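You operate a simulated robot arm through the tools that you are given. There is no shell and no other tool.

The job below is to be done with a simulated robot arm. You get a single attempt, and the scene is never put back.

## Task
Tip the yellow tub into the sieve and crank the bran through.
Fine: put the tub back, shut the lid before you crank, then slide the tray out. Set down upright: what you pick out.

It is judged by the outcome, as a careful person would: the job done as asked, and still so three seconds after it is handed in. It fails if anything else is knocked over, pushed out of place, dropped, spilled or broken. Lids that push on must go on centred and level and be pressed home; caps that screw on are set level and turned clockwise until they are tight.

## Robot
A 7-joint arm with a fingered hand, fixed in place. Base frame: the origin is on the floor under the middle of its stand, x ahead of it, y to its left, z up; the work surface is at about z = 880. Lengths are in mm, angles in rad, forces in N, time in s.
It reaches about 1089 mm from its shoulder. Its first joint turns from -2.601 to 2.601 rad. Payload 3.5 kg.
The TCP is the grasp point between the finger pads, 30 mm short of the fingertips. In the tool frame z runs along the fingers and y along their closing line. The gripper opens to 104 mm; its body begins 35 mm behind the TCP. The gripper is a hand of 4 fingers: y runs from the thumb to the fingers, the wrist lies at [-15, -110, -186] in the tool frame.
Orientation is that of the tool frame in the base frame, as [roll, pitch, yaw] about the fixed x, y, z axes, in that order (R = Rz(yaw) Ry(pitch) Rx(roll)). With the fingers straight down and the wrist toward the robot, the tool's x, y and z point along [0, 1, 0], [1, 0, 0] and [0, 0, -1] of the base frame.

## Interface
- The arm moves only by the tool apply_moves. Its argument "commands" is a list of rows, each a list of 2 entries, a list of its own where there are three numbers: the shift along the tool's x, y, z in m, then the turn, a rotation vector about the tool's x, y, z in rad. In form: [[[x, y, z], [ax, ay, az]], ...]. A call has 1 to 20 rows; each row shifts and turns the commanded pose from where the row before left it, along the tool's axes as they then stand. A row lasts 0.2 s, in which the tool goes at most 50 mm and 0.15 rad; a call with a longer step from one row to the next is refused whole. Where a pose cannot be reached the arm comes as near as it can. A force on the tool above 40 N (or 10 N above the force at the start of the call, whichever is more), or a blocked arm, ends the call early, and 0.2 s more pass. In this call time passes only in rows, and 0.2 s behind the last. The reply holds the time, the measured pose of the TCP, the force on the tool along the base axes, the opening and the grip force, in the units named above and with some noise, with the torque about the TCP (base axes, N m) and any sound that the robot's microphone picked up.
- Cameras (640 x 400 px; columns grow to the right, rows downward): "scene" is fixed at [219.2, -499.1, 1679.9]; the picture's right is [0.51, -0.86, 0.00], its down [-0.71, -0.42, -0.56] and it looks along [0.48, 0.28, -0.83] (base axes); focal length 320 px, centre (320, 200). "wrist" rides on the gripper at [61, -92, -130] in the tool frame; the picture's right is [-0.81, 0.27, -0.52], its down [-0.53, -0.71, 0.46] and it looks along [-0.24, 0.64, 0.72] (tool axes); focal length 275 px, centre (320, 200). There is no depth. A picture from a camera that has moved, and an enlarged one, comes with that camera's place and axes in the base frame and with its lens.
- camera(camera): a new picture of that camera. The clock stands still meanwhile.
- move_column(by): slides the trunk up (or, below 0, down) by that many mm; the arm rides with it, the base frame stays. It gives what a move gives, with no picture.
- finger_targets(index, middle, ring, thumb_bend, thumb_turn): sets how far each is bent, from 0 (flat) to 1 (curled in); at 0.3 the hand is open as for a grip, at 0.7 the pads meet at the TCP. One left out holds its place. A second passes; each finger stops where it meets its share of the squeeze, and holds until it gets a number again. It is the only way to open and close the hand. It gives what a move gives, with no picture; readings hold the bend of each and the force on the fingers (four entries, about 0 where the hand has none), thumb and palm. thumb_turn goes from beside the hand (0) to across from the fingers (1), as for a grip.
- enlarge(camera, box): a new picture of the part [left, top, right, bottom] of that camera's present view, enlarged. The clock stands still meanwhile.
- sign_off(): hands the job in; it is judged then, once.

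Nothing tells you positions but the pictures and the camera data. Unless the task says otherwise, let go and move clear before handing in.

The tools are called after ">>>" as a command line: name --argument value ..., lists and objects as JSON in quotes. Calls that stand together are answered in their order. apply_moves: Moves the arm, as the interface text tells. Its arguments: {"type":"object","properties":{"commands":{"type":"array","items":{"type":"array"}}},"required":["commands"]} The other tools are called the same way: move_column (by) moves the trunk up or down; finger_targets (index, middle, ring, thumb_bend, thumb_turn) moves the fingers one by one; camera (camera) takes a picture; enlarge (camera, box) takes an enlarged picture of a part of a camera's view; sign_off () hands the job in.

At the start:

```text
clock: 0.0
tool_pos: [530.4, -195.5, 1315.6]
tool_rot: [-3.14, 0.0, 1.573]
contact_force: [-0.3, -0.5, 0.0]
wrist_torque: [0.02, 0.02, 0.02]
finger_gap: 103.3
grip_force: 0.1
shape: jaw
bend: [0.3, 0.3, 0.3, 0.3, 0.98]
finger forces: [0.0, 0.1, 0.0, 0.1, 0.1, 0.0]
trunk travel left (down, up): [-575.0, 135.0]
```

scene: 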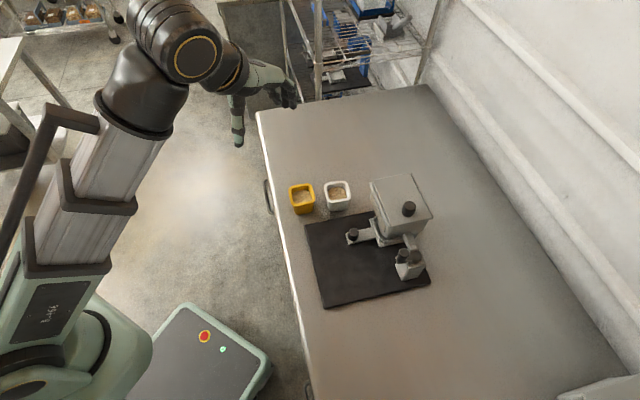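
wrist: 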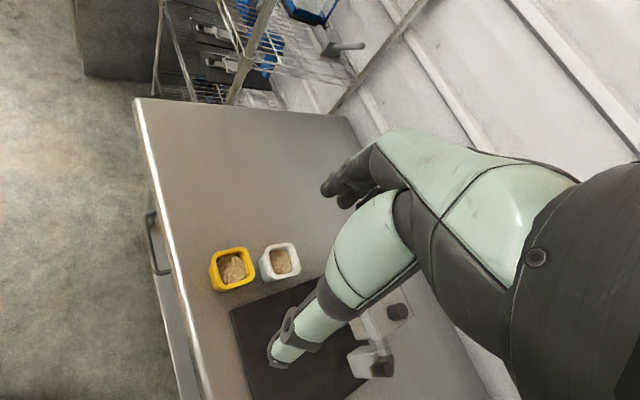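

I see a yellow tub and a white tub with bran next to a grey machine (a sieve box with a lid and crank) on a black mat. I'll look closer before moving.

>>> enlarge --camera "scene" --box '[270, 160, 450, 310]'

>>> enlarge --camera "scene" --box '[340, 170, 440, 290]'

>>> enlarge --camera "wrist" --box '[190, 220, 430, 400]'

```text
2.67 times, centred on (360, 235) of scene
camera zoom: at [219.2, -499.1, 1679.9], right [0.51, -0.86, 0.0], down [-0.71, -0.42, -0.56], along [0.48, 0.28, -0.83], focal length 853 px, centre (213, 107)
```

zoom: 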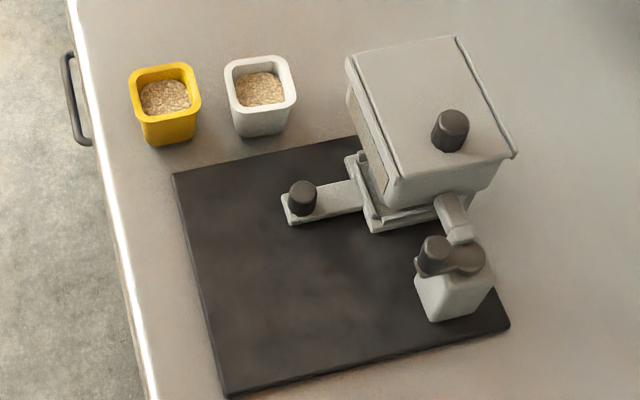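

```text
3.33 times, centred on (390, 230) of scene
camera zoom: at [219.2, -499.1, 1679.9], right [0.51, -0.86, 0.0], down [-0.71, -0.42, -0.56], along [0.48, 0.28, -0.83], focal length 1066 px, centre (87, 100)
```

zoom: 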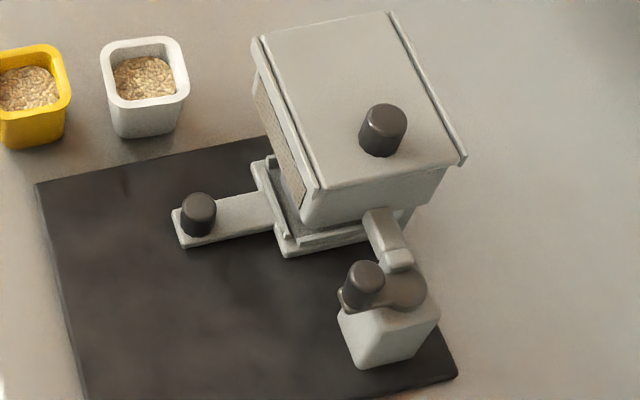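

```text
2.22 times, centred on (310, 310) of wrist
camera zoom: at [439.3, -134.0, 1445.4], right [0.27, -0.81, 0.52], down [-0.71, -0.53, -0.46], along [0.64, -0.24, -0.72], focal length 612 px, centre (342, -44)
```

zoom: 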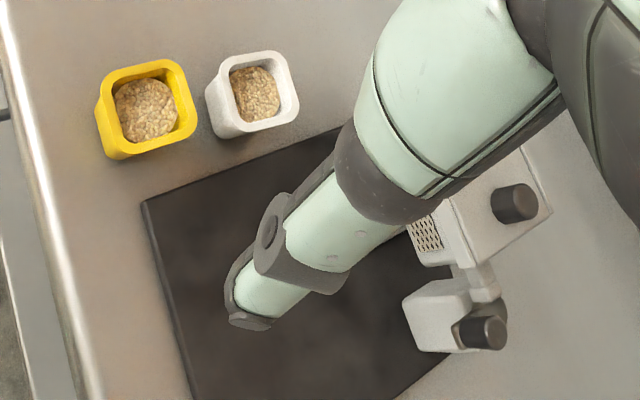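

The table and machine are turned about 45° to the base. I make the yellow tub about (637, -195) and the white tub (701, -276), with the machine around (670, -475). I'll turn the hand to face the table squarely and move it in to look closer.

>>> apply_moves --commands '[[[0, 0, 0], [0, 0, 0.131]], [[0, 0, 0], [0, 0, 0.131]], [[0, 0, 0], [0, 0, 0.131]], [[0, 0, 0], [0, 0, 0.131]], [[0, 0, 0], [0, 0, 0.131]], [[0, 0, 0], [0, 0, 0.13]], [[-0.026, 0.0286, 0.01], [0, 0, 0]], [[-0.026, 0.0286, 0.01], [0, 0, 0]], [[-0.026, 0.0286, 0.01], [0, 0, 0]], [[-0.026, 0.0286, 0.01], [0, 0, 0]], [[-0.026, 0.0286, 0.01], [0, 0, 0]], [[-0.026, 0.0286, 0.01], [0, 0, 0]], [[-0.026, 0.0286, 0.01], [0, 0, 0]], [[-0.026, 0.0286, 0.01], [0, 0, 0]]]'

>>> camera --camera "wrist"

>>> camera --camera "scene"

```text
clock: 3.0
tool_pos: [544.9, -505.6, 1236.8]
tool_rot: [3.141, -0.001, 0.786]
contact_force: [0.4, -0.3, 0.9]
wrist_torque: [0.01, -0.01, 0.0]
finger_gap: 104.0
grip_force: 0.0
shape: jaw
bend: [0.3, 0.3, 0.3, 0.3, 0.98]
finger forces: [0.0, 0.0, 0.0, 0.0, 0.0, 0.1]
trunk travel left (down, up): [-575.0, 135.0]
```

```text
taken
camera wrist: at [523.8, -397.4, 1366.4], right [-0.38, -0.77, 0.52], down [-0.88, 0.13, -0.46], along [0.28, -0.63, -0.72], focal length 275 px, centre (320, 200)
```

wrist: 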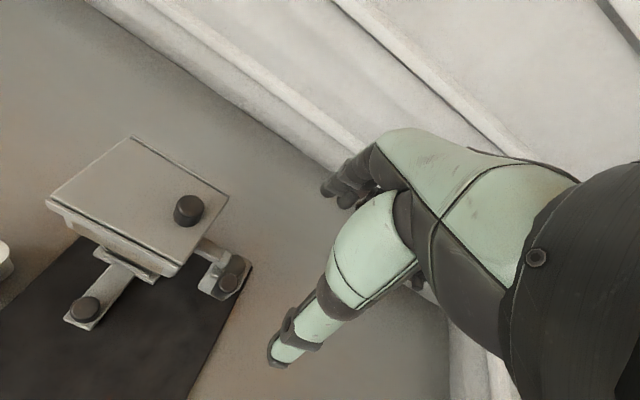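

```text
taken
```

scene: 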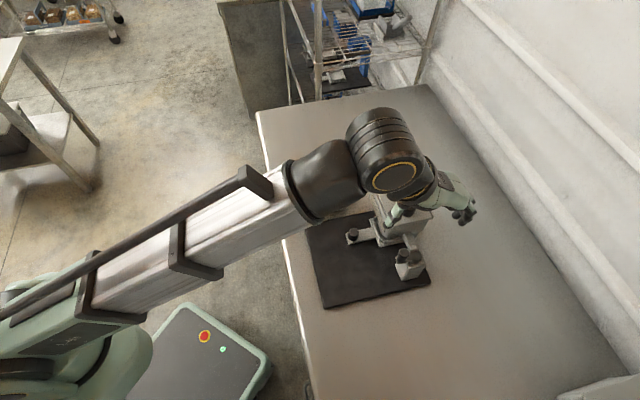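

The machine now shows clearly from the front left. I'll enlarge it to see how the lid, tray and crank work.

>>> enlarge --camera "wrist" --box '[30, 120, 280, 340]'

>>> enlarge --camera "wrist" --box '[130, 220, 270, 310]'

>>> enlarge --camera "wrist" --box '[30, 120, 170, 220]'

```text
1.82 times, centred on (155, 230) of wrist
camera zoom: at [523.8, -397.4, 1366.4], right [-0.38, -0.77, 0.52], down [-0.88, 0.13, -0.46], along [0.28, -0.63, -0.72], focal length 500 px, centre (620, 146)
```

zoom: 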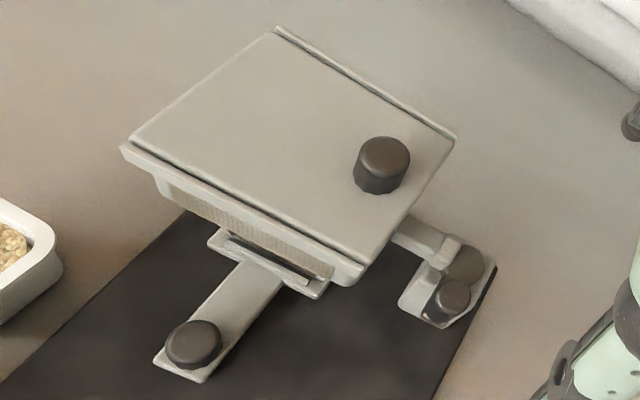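

```text
4.44 times, centred on (200, 265) of wrist
camera zoom: at [523.8, -397.4, 1366.4], right [-0.38, -0.77, 0.52], down [-0.88, 0.13, -0.46], along [0.28, -0.63, -0.72], focal length 1224 px, centre (853, -89)
```

zoom: 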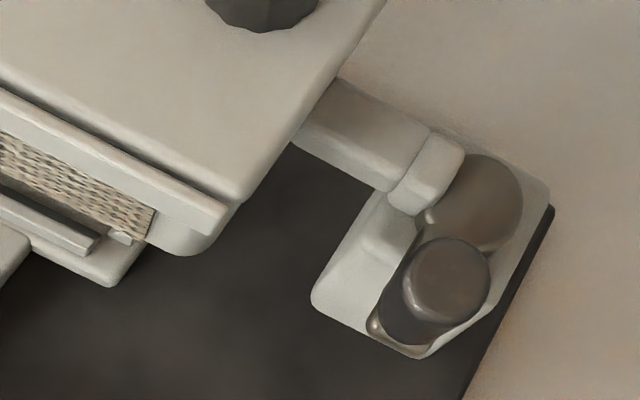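

```text
4.00 times, centred on (100, 170) of wrist
camera zoom: at [523.8, -397.4, 1366.4], right [-0.38, -0.77, 0.52], down [-0.88, 0.13, -0.46], along [0.28, -0.63, -0.72], focal length 1101 px, centre (1200, 320)
```

zoom: 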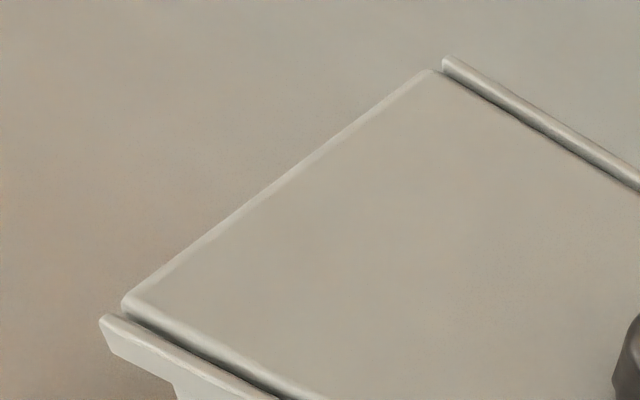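

The lid appears to slide between two side rails, with a knob near the crank side. The tray's knob bar points toward the robot, and the crank stands upright on the right-hand side. I'll take a lower, more frontal view before touching anything.

>>> apply_moves --commands '[[[0.0022, -0.03, 0.0314], [0, 0, 0]], [[0.0022, -0.03, 0.0314], [0, 0, 0]], [[0.0022, -0.03, 0.0314], [0, 0, 0]], [[0.0022, -0.03, 0.0314], [0, 0, 0]], [[0.0022, -0.03, 0.0314], [0, 0, 0]], [[0, 0, 0], [-0.125, 0, 0]], [[0, 0, 0], [-0.125, 0, 0]], [[0, 0, 0], [-0.125, 0, 0]], [[0, 0, 0], [-0.125, 0, 0]]]'

>>> camera --camera "wrist"

>>> camera --camera "scene"

>>> enlarge --camera "wrist" --box '[120, 80, 340, 260]'

```text
clock: 5.0
tool_pos: [463.6, -408.2, 1085.6]
tool_rot: [2.641, -0.001, 0.787]
contact_force: [-0.7, 0.1, 0.4]
wrist_torque: [-0.02, -0.04, 0.0]
finger_gap: 103.9
grip_force: 0.0
shape: jaw
bend: [0.3, 0.3, 0.3, 0.3, 0.98]
finger forces: [0.0, 0.0, 0.1, 0.0, 0.0, 0.1]
out of reach, approached as far as the arm can: row 9
trunk travel left (down, up): [-575.0, 135.0]
```

```text
taken
camera wrist: at [405.0, -262.5, 1155.1], right [-0.58, -0.57, 0.59], down [-0.67, -0.09, -0.74], along [0.47, -0.82, -0.33], focal length 275 px, centre (320, 200)
```

wrist: 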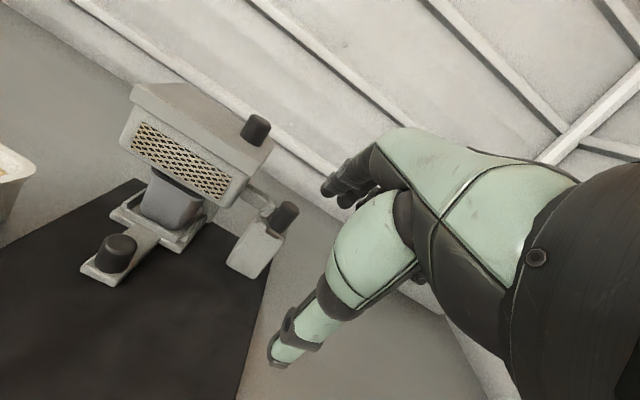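

```text
taken
```

scene: 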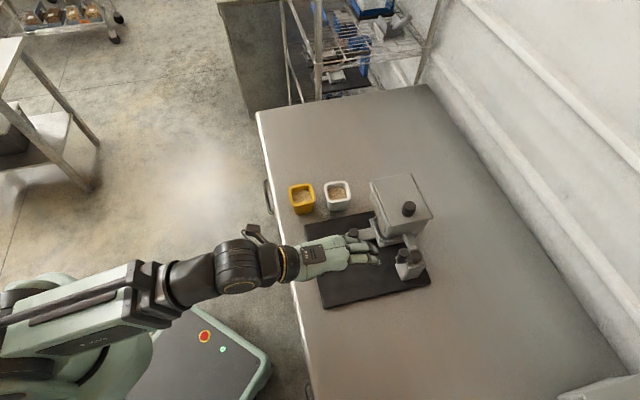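

```text
2.22 times, centred on (230, 170) of wrist
camera zoom: at [405.0, -262.5, 1155.1], right [-0.58, -0.57, 0.59], down [-0.67, -0.09, -0.74], along [0.47, -0.82, -0.33], focal length 612 px, centre (520, 267)
```

zoom: 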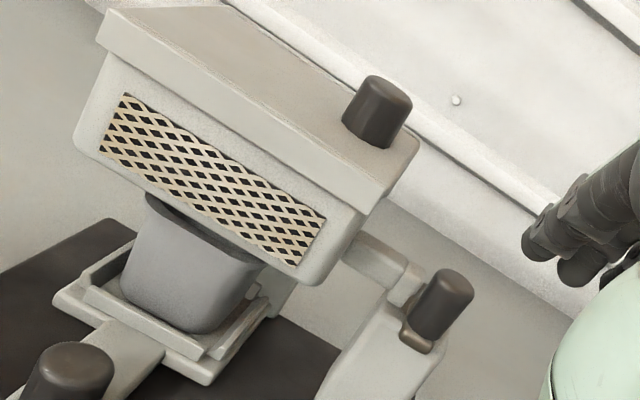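

The front view shows a mesh-windowed sieve box on top. A grey catch cup stands on the sliding tray underneath, and the crank is a knob standing on a separate post. I'll zoom in on the lid ends, the crank and the cup.

>>> enlarge --camera "scene" --box '[365, 165, 440, 212]'

>>> enlarge --camera "scene" --box '[375, 210, 435, 290]'

>>> enlarge --camera "wrist" --box '[70, 150, 220, 300]'

>>> enlarge --camera "wrist" --box '[200, 100, 320, 290]'

>>> enlarge --camera "wrist" --box '[110, 70, 290, 200]'

```text
8.51 times, centred on (402, 188) of scene
camera zoom: at [219.2, -499.1, 1679.9], right [0.51, -0.86, 0.0], down [-0.71, -0.42, -0.56], along [0.48, 0.28, -0.83], focal length 2722 px, centre (-382, 298)
```

zoom: 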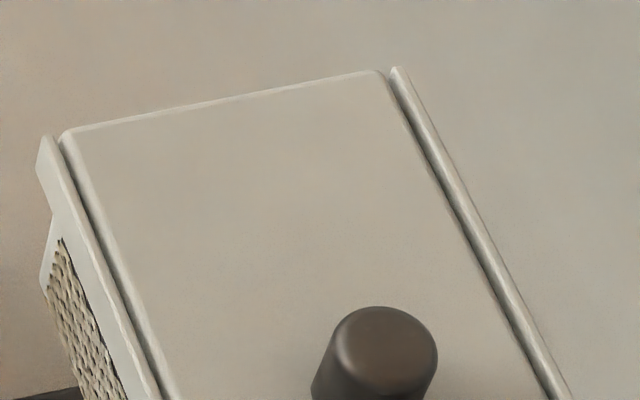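

```text
5.00 times, centred on (405, 250) of scene
camera zoom: at [219.2, -499.1, 1679.9], right [0.51, -0.86, 0.0], down [-0.71, -0.42, -0.56], along [0.48, 0.28, -0.83], focal length 1599 px, centre (-105, -50)
```

zoom: 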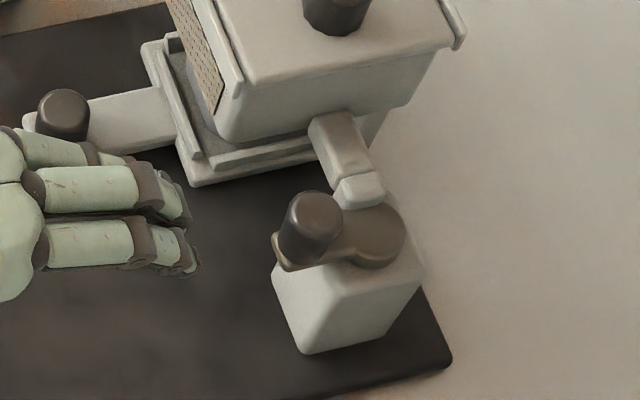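

```text
2.67 times, centred on (145, 225) of wrist
camera zoom: at [405.0, -262.5, 1155.1], right [-0.58, -0.57, 0.59], down [-0.67, -0.09, -0.74], along [0.47, -0.82, -0.33], focal length 734 px, centre (787, 133)
```

zoom: 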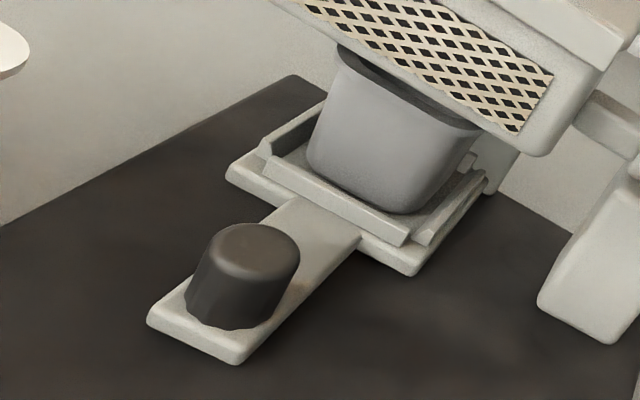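

```text
2.11 times, centred on (260, 195) of wrist
camera zoom: at [405.0, -262.5, 1155.1], right [-0.58, -0.57, 0.59], down [-0.67, -0.09, -0.74], along [0.47, -0.82, -0.33], focal length 580 px, centre (446, 210)
```

zoom: 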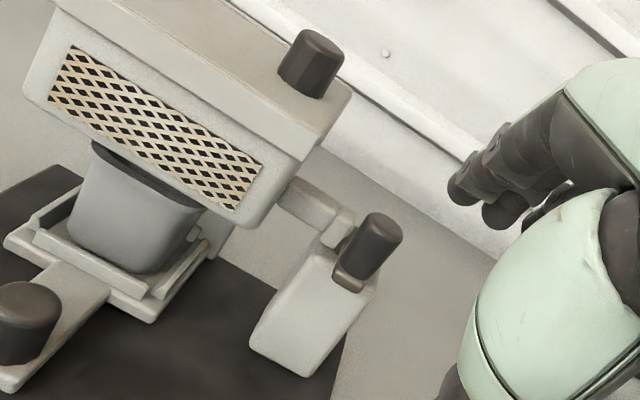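

```text
3.08 times, centred on (200, 135) of wrist
camera zoom: at [405.0, -262.5, 1155.1], right [-0.58, -0.57, 0.59], down [-0.67, -0.09, -0.74], along [0.47, -0.82, -0.33], focal length 847 px, centre (689, 400)
```

zoom: 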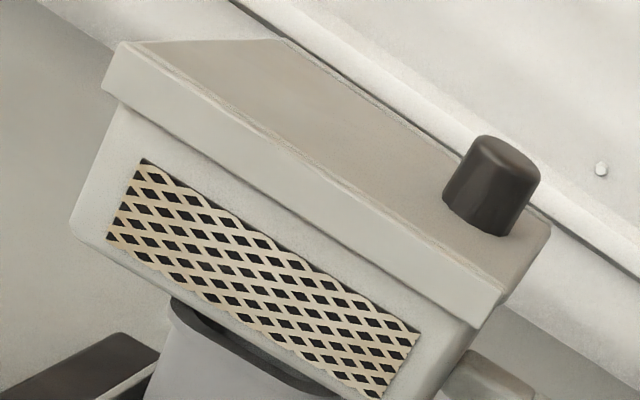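

The layout is clear now. The lid knob's top is near f=802, l=130 in the table-aligned frame (f straight away from the robot, l to the left along the table edge), at z about 1077. I'll straighten the hand, rise, and head for the lid knob with the fingers partly closed.

>>> apply_moves --commands '[[[0, 0, 0], [0.125, 0, 0]], [[0, 0, 0], [0.125, 0, 0]], [[0, 0, 0], [0.125, 0, 0]], [[0, 0, 0], [0.125, 0, 0]], [[0, 0, -0.04], [0, 0, 0]], [[0, 0, -0.04], [0, 0, 0]]]'

>>> finger_targets --index 0.47 --middle 0.47 --ring 0.47 --thumb_bend 0.47 --thumb_turn 1.0

>>> camera --camera "wrist"

>>> enlarge --camera "scene" --box '[280, 160, 460, 290]'

```text
clock: 6.4
tool_pos: [462.4, -408.0, 1165.1]
tool_rot: [-3.141, 0.0, 0.785]
contact_force: [0.1, 0.2, 0.0]
wrist_torque: [0.0, 0.02, 0.01]
finger_gap: 103.6
grip_force: 0.0
shape: jaw
bend: [0.3, 0.3, 0.3, 0.3, 0.98]
finger forces: [0.1, 0.0, 0.0, 0.0, 0.0, 0.0]
trunk travel left (down, up): [-575.0, 135.0]
```

```text
clock: 7.4
tool_pos: [462.0, -407.2, 1165.4]
tool_rot: [-3.141, 0.0, 0.784]
contact_force: [-0.3, -0.5, -1.1]
wrist_torque: [0.0, -0.01, 0.01]
finger_gap: 60.0
grip_force: 0.0
shape: fingers
bend: [0.47, 0.47, 0.47, 0.47, 1.0]
finger forces: [0.0, 0.0, 0.1, 0.0, 0.1, 0.0]
trunk travel left (down, up): [-575.0, 135.0]
```

```text
taken
camera wrist: at [441.2, -298.9, 1293.9], right [-0.38, -0.77, 0.52], down [-0.88, 0.13, -0.46], along [0.28, -0.63, -0.72], focal length 275 px, centre (320, 200)
```

wrist: 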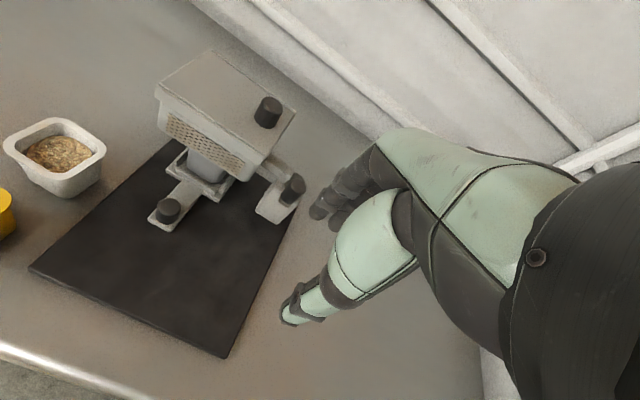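

```text
3.08 times, centred on (370, 225) of scene
camera zoom: at [219.2, -499.1, 1679.9], right [0.51, -0.86, 0.0], down [-0.71, -0.42, -0.56], along [0.48, 0.28, -0.83], focal length 984 px, centre (166, 123)
```

zoom: 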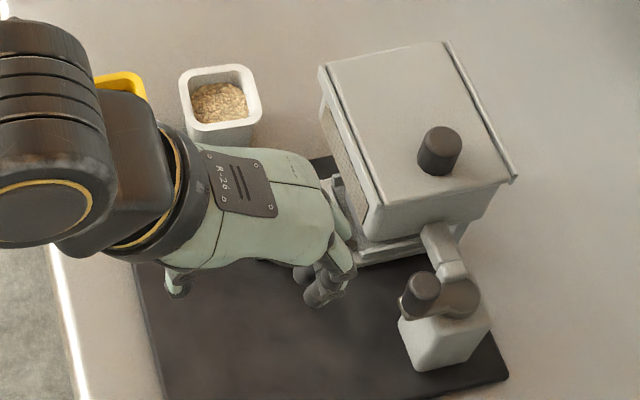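

The hand is straight again and sits clear of everything. I'll move it directly above the lid knob and check the alignment before going down.

>>> apply_moves --commands '[[[0.0183, 0.0374, 0], [0, 0, 0]], [[0.0183, 0.0374, 0], [0, 0, 0]], [[0.0183, 0.0374, 0], [0, 0, 0]], [[0.0183, 0.0374, 0], [0, 0, 0]], [[0.0183, 0.0374, 0], [0, 0, 0]], [[0, 0, 0.025], [0, 0, 0]]]'

>>> camera --camera "wrist"

>>> enlarge --camera "wrist" --box '[220, 140, 420, 360]'

>>> enlarge --camera "scene" --box '[340, 130, 480, 260]'

```text
clock: 8.8
tool_pos: [660.6, -475.2, 1140.4]
tool_rot: [-3.14, 0.001, 0.786]
contact_force: [-0.4, 0.0, 0.0]
wrist_torque: [0.02, -0.02, 0.01]
finger_gap: 60.3
grip_force: 0.1
shape: fingers
bend: [0.47, 0.47, 0.47, 0.47, 1.0]
finger forces: [0.0, 0.0, 0.0, 0.0, 0.1, 0.1]
trunk travel left (down, up): [-575.0, 135.0]
```

```text
taken
camera wrist: at [639.3, -365.6, 1269.5], right [-0.38, -0.77, 0.52], down [-0.88, 0.13, -0.46], along [0.28, -0.63, -0.72], focal length 275 px, centre (320, 200)
```

wrist: 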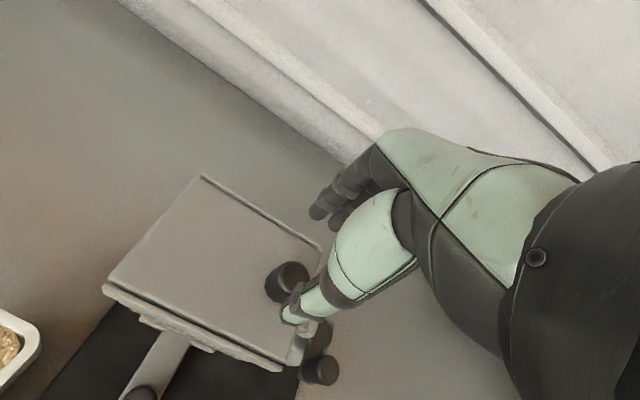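

```text
1.82 times, centred on (320, 250) of wrist
camera zoom: at [639.3, -365.6, 1269.5], right [-0.38, -0.77, 0.52], down [-0.88, 0.13, -0.46], along [0.28, -0.63, -0.72], focal length 500 px, centre (320, 109)
```

zoom: 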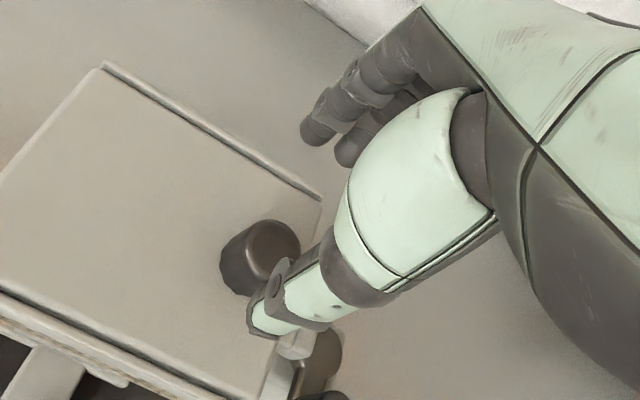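

```text
3.08 times, centred on (410, 195) of scene
camera zoom: at [219.2, -499.1, 1679.9], right [0.51, -0.86, 0.0], down [-0.71, -0.42, -0.56], along [0.48, 0.28, -0.83], focal length 984 px, centre (43, 215)
```

zoom: 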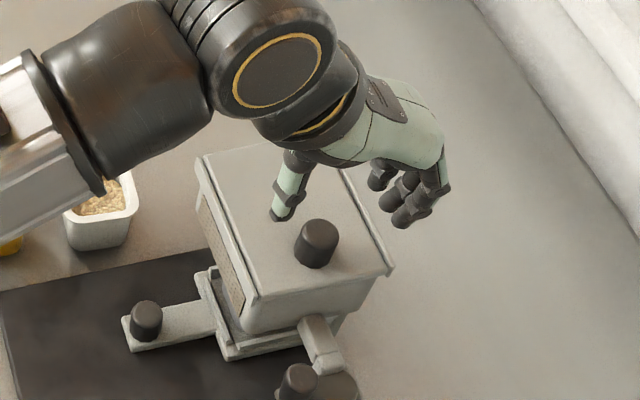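

The hand is right above the lid knob, within about 3 mm. I'll lower it around the knob.

>>> apply_moves --commands '[[[-0.0025, -0.001, 0.02], [0, 0, 0]], [[0, 0, 0.02], [0, 0, 0]], [[0, 0, 0.015], [0, 0, 0]]]'

>>> enlarge --camera "scene" --box '[340, 130, 480, 260]'

>>> enlarge --camera "wrist" --box '[220, 140, 420, 360]'

```text
clock: 9.6
tool_pos: [657.4, -475.7, 1087.9]
tool_rot: [3.135, 0.002, 0.784]
contact_force: [1.4, 0.0, 17.5]
wrist_torque: [-0.62, -0.36, 0.01]
finger_gap: 60.0
grip_force: 9.0
shape: fingers
bend: [0.47, 0.45, 0.47, 0.47, 1.0]
finger forces: [0.0, 17.5, 0.0, 0.1, 0.0, 0.0]
trunk travel left (down, up): [-575.0, 135.0]
```

```text
3.08 times, centred on (410, 195) of scene
camera zoom: at [219.2, -499.1, 1679.9], right [0.51, -0.86, 0.0], down [-0.71, -0.42, -0.56], along [0.48, 0.28, -0.83], focal length 984 px, centre (43, 215)
```

zoom: 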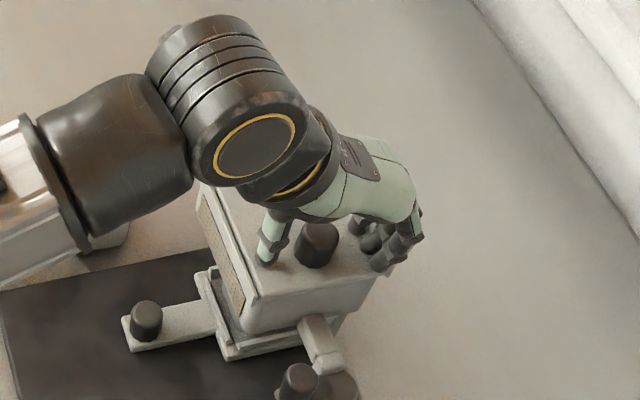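

```text
1.82 times, centred on (320, 250) of wrist
camera zoom: at [634.8, -366.2, 1216.9], right [-0.38, -0.77, 0.52], down [-0.88, 0.13, -0.46], along [0.29, -0.63, -0.72], focal length 500 px, centre (320, 109)
```

zoom: 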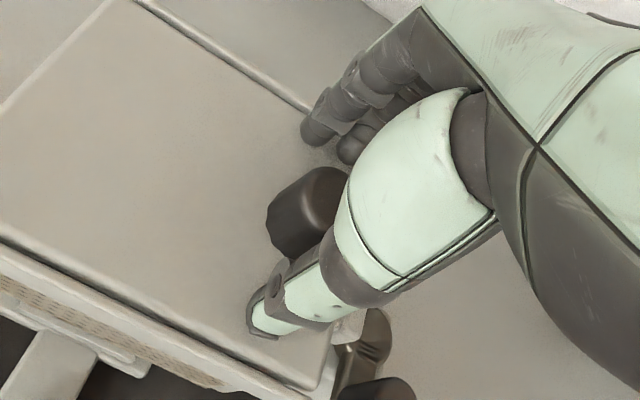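

The middle finger is touching the lid. I'll raise the hand a few millimetres, then close gently on the knob.

>>> apply_moves --commands '[[[0, 0, -0.007], [0, 0, 0]]]'

>>> finger_targets --index 0.62 --middle 0.62 --ring 0.62 --thumb_bend 0.62

>>> enlarge --camera "scene" --box '[340, 130, 480, 260]'

>>> enlarge --camera "wrist" --box '[220, 140, 420, 360]'

```text
clock: 10.0
tool_pos: [657.2, -475.2, 1091.8]
tool_rot: [-3.139, 0.001, 0.785]
contact_force: [0.7, -0.8, 0.0]
wrist_torque: [0.01, -0.01, -0.01]
finger_gap: 60.3
grip_force: 0.1
shape: fingers
bend: [0.47, 0.47, 0.47, 0.47, 1.0]
finger forces: [0.1, 0.1, 0.0, 0.0, 0.0, 0.0]
trunk travel left (down, up): [-575.0, 135.0]
```

```text
clock: 11.0
tool_pos: [657.6, -474.8, 1091.4]
tool_rot: [3.141, -0.001, 0.786]
contact_force: [-2.1, 1.0, -1.2]
wrist_torque: [0.03, 0.04, 0.01]
finger_gap: 25.2
grip_force: 1.0
shape: fingers
bend: [0.62, 0.62, 0.62, 0.59, 1.0]
finger forces: [0.0, 0.1, 0.2, 0.0, 2.4, 0.1]
trunk travel left (down, up): [-575.0, 135.0]
```

```text
3.08 times, centred on (410, 195) of scene
camera zoom: at [219.2, -499.1, 1679.9], right [0.51, -0.86, 0.0], down [-0.71, -0.42, -0.56], along [0.48, 0.28, -0.83], focal length 984 px, centre (43, 215)
```

zoom: 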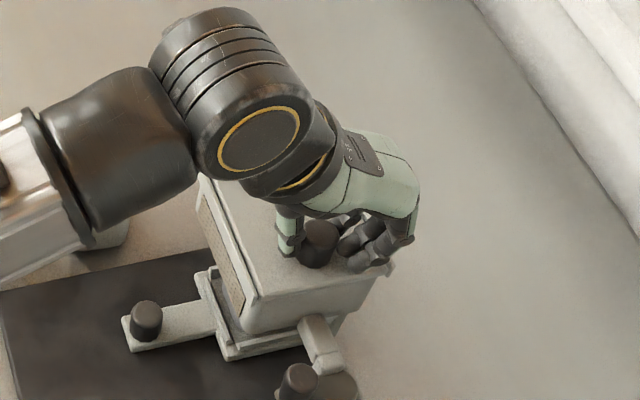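

```text
1.82 times, centred on (320, 250) of wrist
camera zoom: at [635.8, -367.0, 1221.8], right [-0.38, -0.77, 0.52], down [-0.88, 0.13, -0.46], along [0.28, -0.63, -0.72], focal length 500 px, centre (320, 109)
```

zoom: 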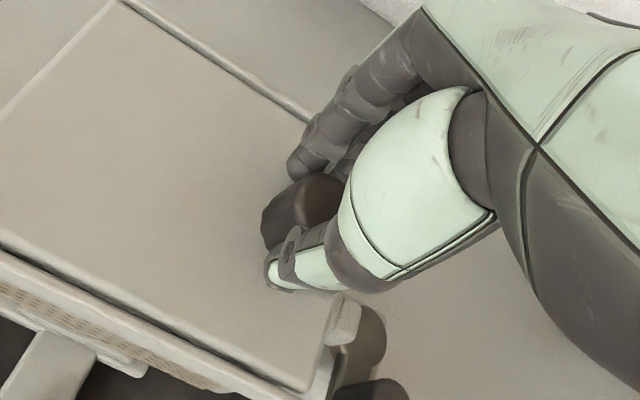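

The thumb has met the knob. I'll close the fingers the rest of the way so the knob is held between them.

>>> finger_targets --index 0.72 --middle 0.72 --ring 0.72 --thumb_bend 0.66

>>> enlarge --camera "wrist" --box '[220, 140, 420, 360]'

```text
clock: 12.0
tool_pos: [658.3, -476.7, 1090.9]
tool_rot: [-3.141, 0.0, 0.785]
contact_force: [4.6, -4.6, 0.6]
wrist_torque: [-0.07, -0.09, 0.0]
finger_gap: 20.7
grip_force: 9.0
shape: fingers
bend: [0.71, 0.65, 0.72, 0.6, 1.0]
finger forces: [6.4, 6.8, 0.0, 0.0, 5.5, 0.0]
trunk travel left (down, up): [-575.0, 135.0]
```

```text
1.82 times, centred on (320, 250) of wrist
camera zoom: at [636.8, -368.0, 1221.2], right [-0.38, -0.77, 0.52], down [-0.88, 0.13, -0.46], along [0.28, -0.63, -0.72], focal length 500 px, centre (320, 109)
```

zoom: 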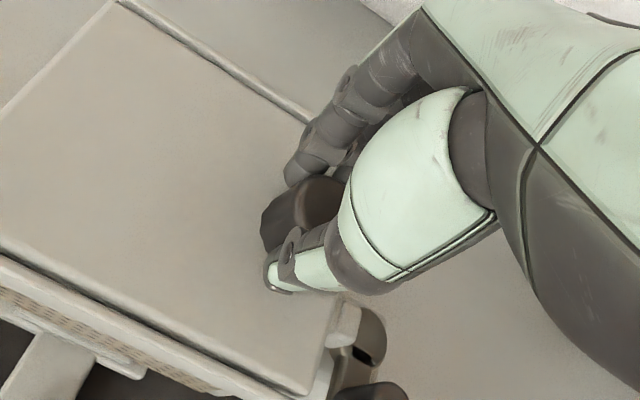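

The knob is held at about 9 N. I'll test which way the lid slides, starting gently toward +l, away from the crank.

>>> apply_moves --commands '[[[0.004, 0, 0], [0, 0, 0]], [[0.004, 0, 0], [0, 0, 0]], [[0.004, 0, 0], [0, 0, 0]]]'

>>> enlarge --camera "scene" --box '[350, 150, 450, 260]'

>>> enlarge --camera "wrist" --box '[120, 140, 420, 400]'

```text
clock: 12.8
tool_pos: [665.1, -467.1, 1091.8]
tool_rot: [-3.142, 0.0, 0.786]
contact_force: [5.7, -7.1, 0.7]
wrist_torque: [-0.12, -0.1, 0.0]
finger_gap: 20.9
grip_force: 9.9
shape: fingers
bend: [0.71, 0.65, 0.72, 0.6, 1.0]
finger forces: [6.6, 7.4, 0.0, 0.0, 5.5, 0.1]
trunk travel left (down, up): [-575.0, 135.0]
```

```text
3.64 times, centred on (400, 205) of scene
camera zoom: at [219.2, -499.1, 1679.9], right [0.51, -0.86, 0.0], down [-0.71, -0.42, -0.56], along [0.48, 0.28, -0.83], focal length 1163 px, centre (29, 182)
```

zoom: 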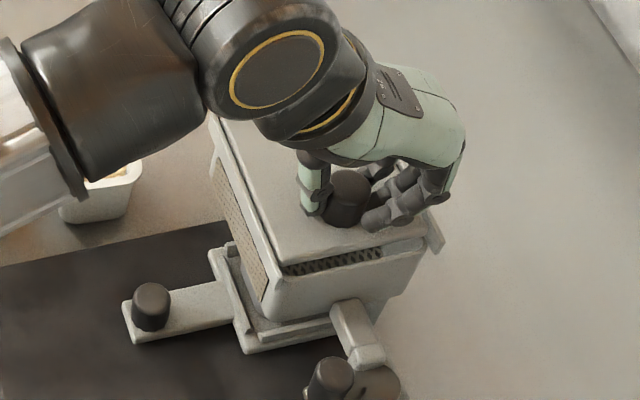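

```text
1.54 times, centred on (270, 270) of wrist
camera zoom: at [645.4, -358.9, 1220.9], right [-0.38, -0.77, 0.52], down [-0.88, 0.13, -0.46], along [0.28, -0.63, -0.72], focal length 424 px, centre (397, 92)
```

zoom: 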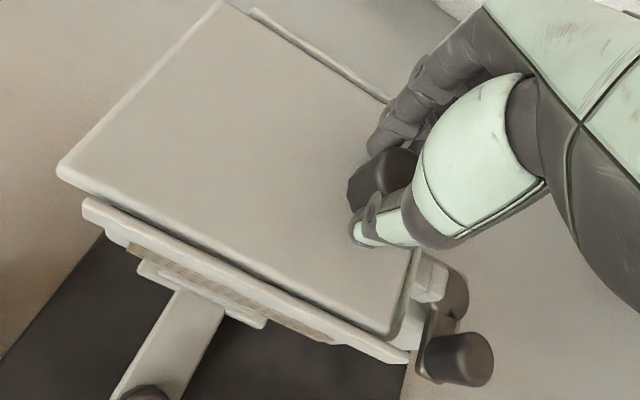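

The lid slides toward +l, and the opening is appearing at the crank end. I'll keep sliding it open slowly.

>>> apply_moves --commands '[[[0.01, 0, 0], [0, 0, 0]], [[0.01, 0, 0], [0, 0, 0]], [[0.01, 0, 0], [0, 0, 0]], [[0.01, 0, 0], [0, 0, 0]], [[0.01, 0, 0], [0, 0, 0]], [[0.01, 0, 0], [0, 0, 0]]]'

>>> enlarge --camera "scene" --box '[320, 120, 460, 270]'

>>> enlarge --camera "wrist" --box '[120, 140, 420, 400]'

```text
clock: 14.2
tool_pos: [708.9, -424.4, 1091.6]
tool_rot: [-3.141, 0.001, 0.785]
contact_force: [7.6, -7.5, -0.5]
wrist_torque: [-0.12, -0.17, 0.06]
finger_gap: 20.5
grip_force: 9.8
shape: fingers
bend: [0.71, 0.64, 0.72, 0.61, 1.0]
finger forces: [7.4, 7.8, 0.0, 0.0, 4.9, 0.1]
trunk travel left (down, up): [-575.0, 135.0]
```

```text
2.67 times, centred on (390, 195) of scene
camera zoom: at [219.2, -499.1, 1679.9], right [0.51, -0.86, 0.0], down [-0.71, -0.42, -0.56], along [0.48, 0.28, -0.83], focal length 853 px, centre (133, 213)
```

zoom: 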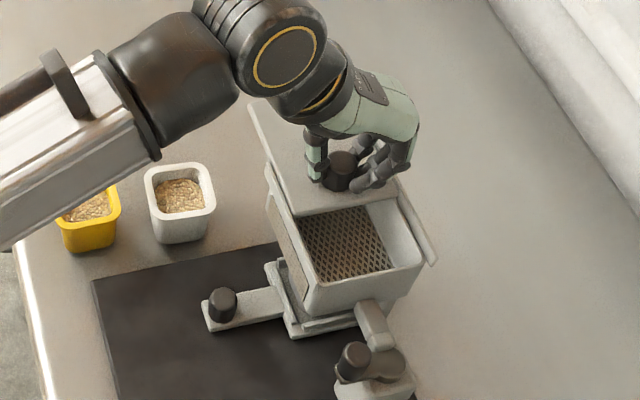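

```text
1.54 times, centred on (270, 270) of wrist
camera zoom: at [687.7, -316.6, 1221.2], right [-0.38, -0.77, 0.52], down [-0.88, 0.13, -0.46], along [0.28, -0.63, -0.72], focal length 424 px, centre (397, 92)
```

zoom: 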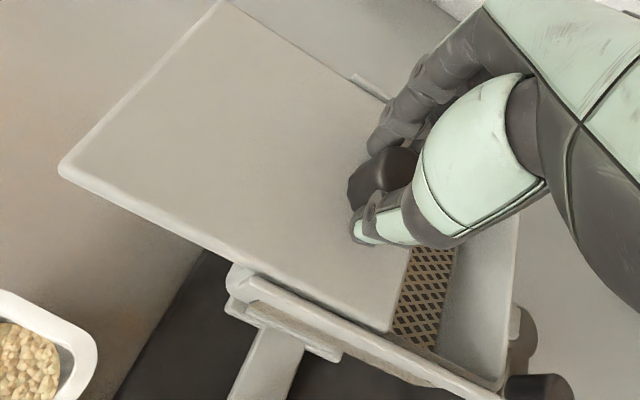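

The lid is about 72 mm open and the mesh shows inside. I'll open it a little more for a safer pour.

>>> apply_moves --commands '[[[0.008, 0, 0], [0, 0, 0]], [[0.008, 0, 0], [0, 0, 0]], [[0.008, 0, 0], [0, 0, 0]], [[0.006, 0, 0], [0, 0, 0]]]'

>>> enlarge --camera "scene" --box '[320, 120, 460, 270]'

```text
clock: 15.2
tool_pos: [730.7, -405.2, 1091.2]
tool_rot: [3.142, 0.0, 0.787]
contact_force: [8.3, -5.9, 2.6]
wrist_torque: [-0.14, -0.15, 0.05]
finger_gap: 20.8
grip_force: 10.5
shape: fingers
bend: [0.71, 0.64, 0.72, 0.61, 1.0]
finger forces: [7.6, 7.8, 0.0, 0.1, 5.2, 0.0]
trunk travel left (down, up): [-575.0, 135.0]
```

```text
2.67 times, centred on (390, 195) of scene
camera zoom: at [219.2, -499.1, 1679.9], right [0.51, -0.86, 0.0], down [-0.71, -0.42, -0.56], along [0.48, 0.28, -0.83], focal length 853 px, centre (133, 213)
```

zoom: 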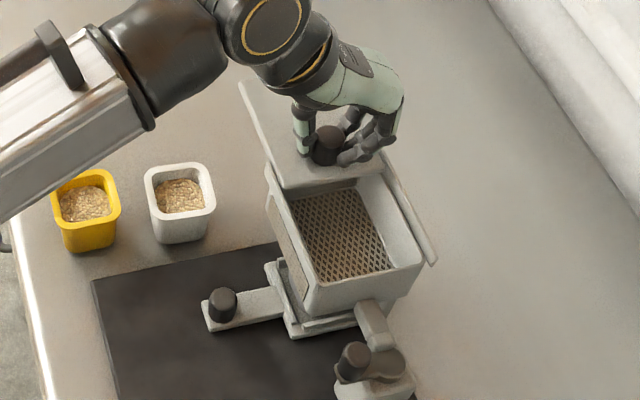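

The lid is about 100 mm open, which leaves a wide opening. I'll release the knob and lift clear.

>>> finger_targets --index 0.47 --middle 0.47 --ring 0.47 --thumb_bend 0.45

>>> apply_moves --commands '[[[0, 0, -0.03], [0, 0, 0]], [[0, 0, -0.04], [0, 0, 0]], [[0, 0, -0.04], [0, 0, 0]], [[0, 0, -0.04], [0, 0, 0]]]'

>>> enlarge --camera "scene" --box '[280, 120, 460, 270]'

>>> camera --camera "wrist"

```text
clock: 16.2
tool_pos: [729.5, -403.1, 1091.3]
tool_rot: [3.141, -0.001, 0.786]
contact_force: [0.0, 0.1, 0.4]
wrist_torque: [-0.01, 0.02, -0.01]
finger_gap: 61.9
grip_force: 0.1
shape: fingers
bend: [0.47, 0.47, 0.47, 0.45, 0.99]
finger forces: [0.1, 0.0, 0.0, 0.1, 0.0, 0.0]
trunk travel left (down, up): [-575.0, 135.0]
```

```text
clock: 17.2
tool_pos: [727.8, -403.8, 1243.3]
tool_rot: [-3.14, 0.001, 0.785]
contact_force: [-0.7, -1.0, -0.3]
wrist_torque: [0.0, 0.0, -0.06]
finger_gap: 62.0
grip_force: 0.0
shape: fingers
bend: [0.47, 0.47, 0.47, 0.45, 0.99]
finger forces: [0.0, 0.0, 0.0, 0.1, 0.0, 0.0]
trunk travel left (down, up): [-575.0, 135.0]
```

```text
2.67 times, centred on (370, 195) of scene
camera zoom: at [219.2, -499.1, 1679.9], right [0.51, -0.86, 0.0], down [-0.71, -0.42, -0.56], along [0.48, 0.28, -0.83], focal length 853 px, centre (187, 213)
```

zoom: 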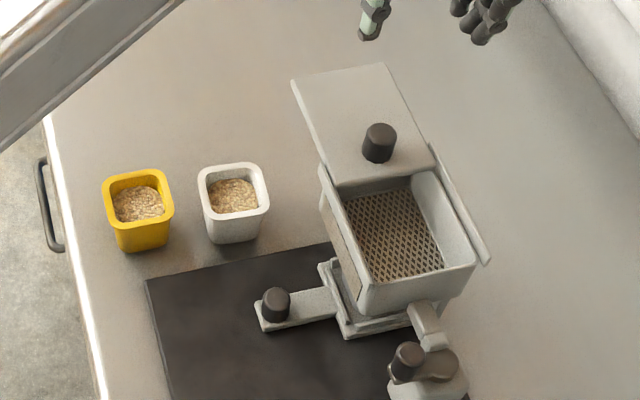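

```text
taken
camera wrist: at [707.5, -295.8, 1373.1], right [-0.38, -0.77, 0.52], down [-0.88, 0.13, -0.46], along [0.28, -0.63, -0.72], focal length 275 px, centre (320, 200)
```

wrist: 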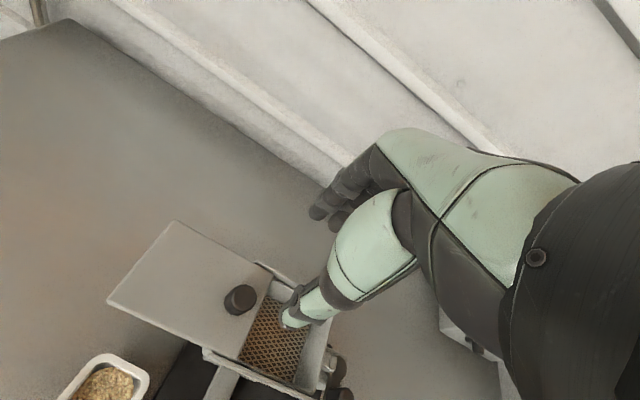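

The lid stays open by itself. Before gripping the tub I'll work out which finger is where, by curling only the index finger and looking.

>>> finger_targets --index 0.9 --middle 0.3 --ring 0.3 --thumb_bend 0.3

>>> enlarge --camera "wrist" --box '[240, 100, 480, 360]'

>>> enlarge --camera "scene" --box '[360, 40, 480, 160]'

```text
clock: 18.2
tool_pos: [729.3, -403.4, 1242.8]
tool_rot: [-3.141, 0.0, 0.786]
contact_force: [0.6, -0.7, 0.4]
wrist_torque: [0.0, 0.0, 0.0]
finger_gap: 44.0
grip_force: 0.1
shape: fingers
bend: [0.9, 0.3, 0.3, 0.3, 0.98]
finger forces: [0.0, 0.1, 0.0, 0.0, 0.1, 0.0]
trunk travel left (down, up): [-575.0, 135.0]
```

```text
1.54 times, centred on (360, 230) of wrist
camera zoom: at [707.6, -295.8, 1372.6], right [-0.38, -0.77, 0.52], down [-0.88, 0.13, -0.46], along [0.28, -0.63, -0.72], focal length 424 px, centre (258, 154)
```

zoom: 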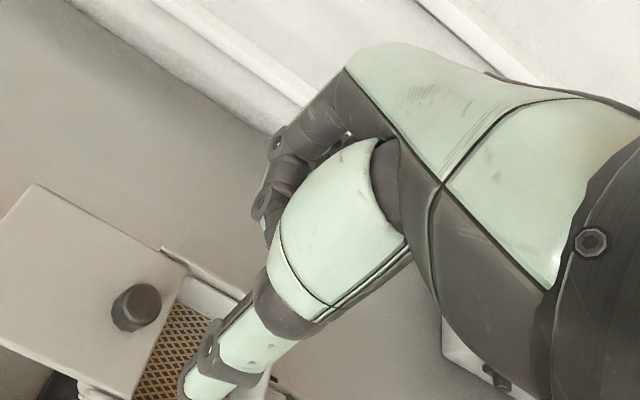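

```text
3.33 times, centred on (420, 100) of scene
camera zoom: at [219.2, -499.1, 1679.9], right [0.51, -0.86, 0.0], down [-0.71, -0.42, -0.56], along [0.48, 0.28, -0.83], focal length 1066 px, centre (-13, 533)
```

zoom: 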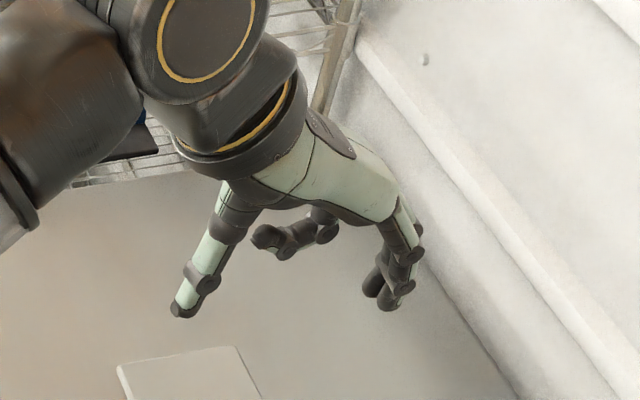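

The index finger is on the +x side, the ring finger on the -x side, and the thumb opposes them in the middle. I'll grip the tub from the robot side with the hand nearly level, so the palm stays clear of the opening when pouring. I'll rehearse that orientation in free space first.

>>> finger_targets --index 0.3 --middle 0.3 --ring 0.3 --thumb_bend 0.3

>>> apply_moves --commands '[[[0.0184, -0.04, 0], [0, 0, 0]], [[0.0184, -0.04, 0], [0, 0, 0]], [[0.0184, -0.04, 0], [0, 0, 0]], [[0.0184, -0.04, 0], [0, 0, 0]], [[0.0184, -0.04, 0], [0, 0, 0]], [[0, 0, 0], [-0.1357, 0, 0]], [[0, 0, 0], [-0.1357, 0, 0]], [[0, 0, 0], [-0.1357, 0, 0]], [[0, 0, 0], [-0.1357, 0, 0]], [[0, 0, 0], [-0.1357, 0, 0]], [[0, 0, 0], [-0.1357, 0, 0]], [[0, 0, 0], [-0.1357, 0, 0]], [[0, 0, 0], [-0.1357, 0, 0]], [[0, 0, 0], [-0.1357, 0, 0]]]'

>>> camera --camera "scene"

>>> camera --camera "wrist"

```text
clock: 19.2
tool_pos: [728.6, -405.3, 1242.9]
tool_rot: [3.142, -0.001, 0.785]
contact_force: [0.3, -1.1, -0.7]
wrist_torque: [0.02, 0.0, 0.01]
finger_gap: 102.6
grip_force: 0.1
shape: fingers
bend: [0.3, 0.3, 0.3, 0.3, 0.98]
finger forces: [0.1, 0.0, 0.0, 0.0, 0.1, 0.0]
trunk travel left (down, up): [-575.0, 135.0]
```

```text
clock: 22.2
tool_pos: [653.8, -196.9, 1242.9]
tool_rot: [1.919, 0.0, 0.788]
contact_force: [-1.2, -0.3, 0.9]
wrist_torque: [0.01, 0.0, -0.01]
finger_gap: 103.1
grip_force: 0.1
shape: fingers
bend: [0.3, 0.3, 0.3, 0.3, 0.98]
finger forces: [0.0, 0.0, 0.0, 0.0, 0.0, 0.0]
trunk travel left (down, up): [-575.0, 135.0]
```

```text
taken
```

scene: 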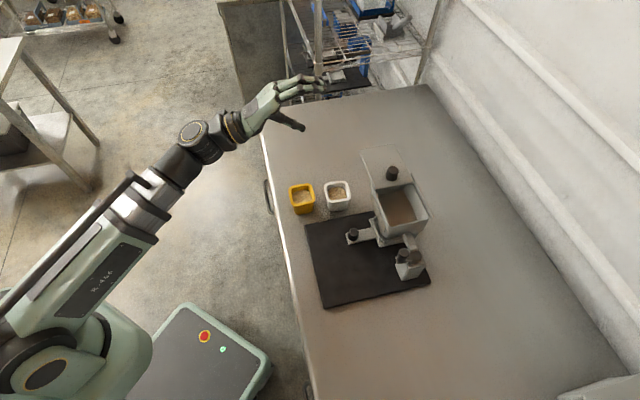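

```text
taken
camera wrist: at [587.9, -44.6, 1199.6], right [-0.85, -0.3, 0.44], down [-0.25, -0.51, -0.83], along [0.47, -0.81, 0.36], focal length 275 px, centre (320, 200)
```

wrist: 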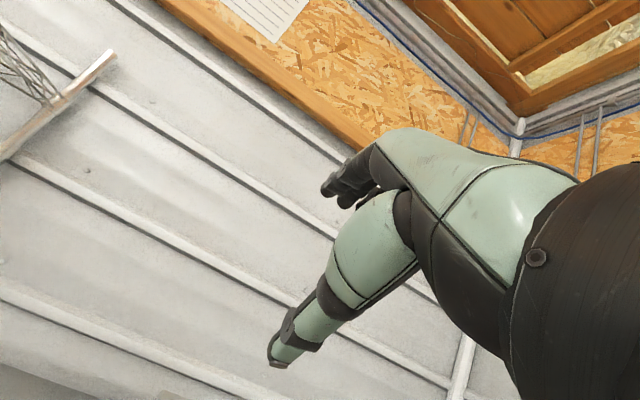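

The pitch worked. Next I'll roll the hand 90° so the closing line is horizontal, thumb on the right and fingers on the left.

>>> apply_moves --commands '[[[0, 0, 0], [0, 0, -0.1428]], [[0, 0, 0], [0, 0, -0.1428]], [[0, 0, 0], [0, 0, -0.1428]], [[0, 0, 0], [0, 0, -0.1428]], [[0, 0, 0], [0, 0, -0.1428]], [[0, 0, 0], [0, 0, -0.1428]], [[0, 0, 0], [0, 0, -0.1428]], [[0, 0, 0], [0, 0, -0.1428]], [[0, 0, 0], [0, 0, -0.1428]], [[0, 0, 0], [0, 0, -0.1428]], [[0, 0, 0], [0, 0, -0.1428]]]'

>>> camera --camera "scene"

>>> camera --camera "wrist"

```text
clock: 24.6
tool_pos: [653.8, -197.1, 1242.6]
tool_rot: [-3.137, 1.223, 2.358]
contact_force: [0.0, -0.9, -0.6]
wrist_torque: [-0.03, 0.01, 0.0]
finger_gap: 103.0
grip_force: 0.2
shape: fingers
bend: [0.3, 0.3, 0.3, 0.3, 0.98]
finger forces: [0.0, 0.0, 0.0, 0.0, 0.1, 0.0]
trunk travel left (down, up): [-575.0, 135.0]
```

```text
taken
```

scene: 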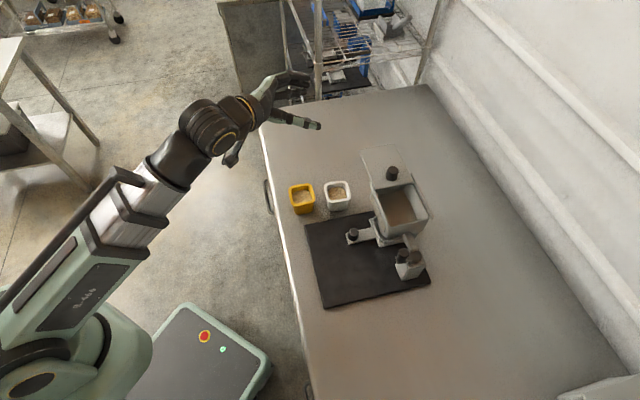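

```text
taken
camera wrist: at [486.8, -160.4, 1228.0], right [0.05, 0.34, 0.94], down [-0.07, -0.94, 0.35], along [1.0, -0.08, -0.02], focal length 275 px, centre (320, 200)
```

wrist: 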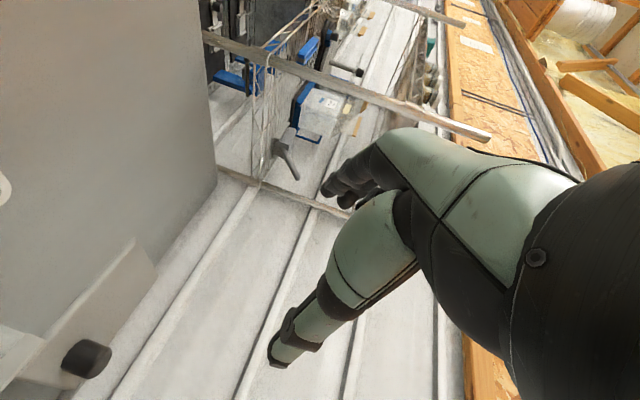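

The hand is now level with its fingers spread left and right. I'll lower it toward the yellow tub, staying above the rim, and measure the tub from closer up.

>>> apply_moves --commands '[[[0.0402, -0.0012, 0.00834], [0, 0, 0]], [[0.0402, -0.0012, 0.00834], [0, 0, 0]], [[0.0402, -0.0012, 0.00834], [0, 0, 0]], [[0.0402, -0.0012, 0.00834], [0, 0, 0]], [[0.0402, -0.0012, 0.00834], [0, 0, 0]]]'

>>> camera --camera "wrist"

>>> enlarge --camera "scene" --box '[210, 110, 390, 250]'

```text
clock: 25.8
tool_pos: [631.0, -180.3, 1040.2]
tool_rot: [-3.14, 1.222, 2.358]
contact_force: [-0.3, 0.9, -0.8]
wrist_torque: [0.04, -0.01, 0.04]
finger_gap: 102.8
grip_force: 0.0
shape: fingers
bend: [0.3, 0.3, 0.3, 0.3, 0.98]
finger forces: [0.0, 0.1, 0.1, 0.1, 0.0, 0.0]
out of reach, approached as far as the arm can: row 5
trunk travel left (down, up): [-575.0, 135.0]
```

```text
taken
camera wrist: at [464.9, -143.0, 1025.4], right [0.05, 0.34, 0.94], down [-0.07, -0.94, 0.34], along [1.0, -0.09, -0.02], focal length 275 px, centre (320, 200)
```

wrist: 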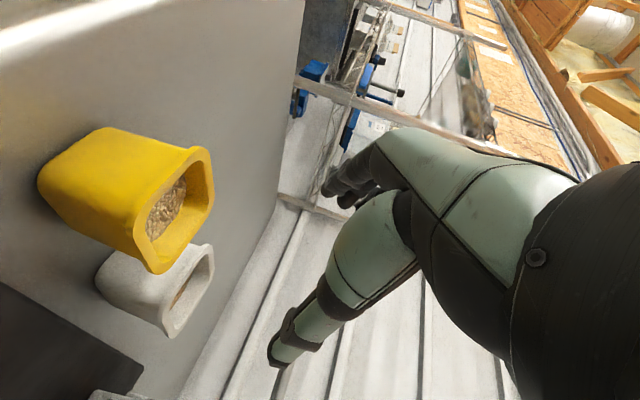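

```text
2.86 times, centred on (300, 180) of scene
camera zoom: at [219.2, -499.1, 1679.9], right [0.51, -0.86, 0.0], down [-0.71, -0.42, -0.56], along [0.48, 0.28, -0.83], focal length 914 px, centre (377, 257)
```

zoom: 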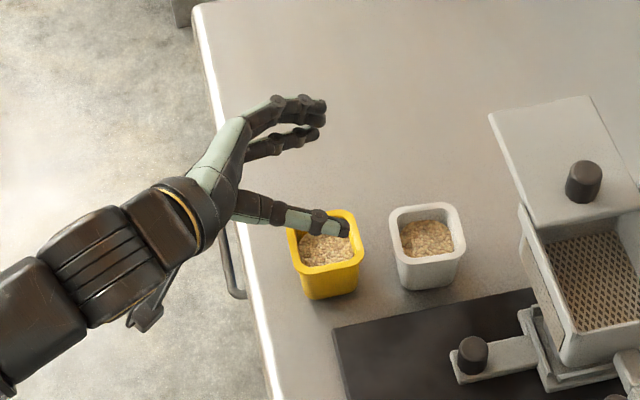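

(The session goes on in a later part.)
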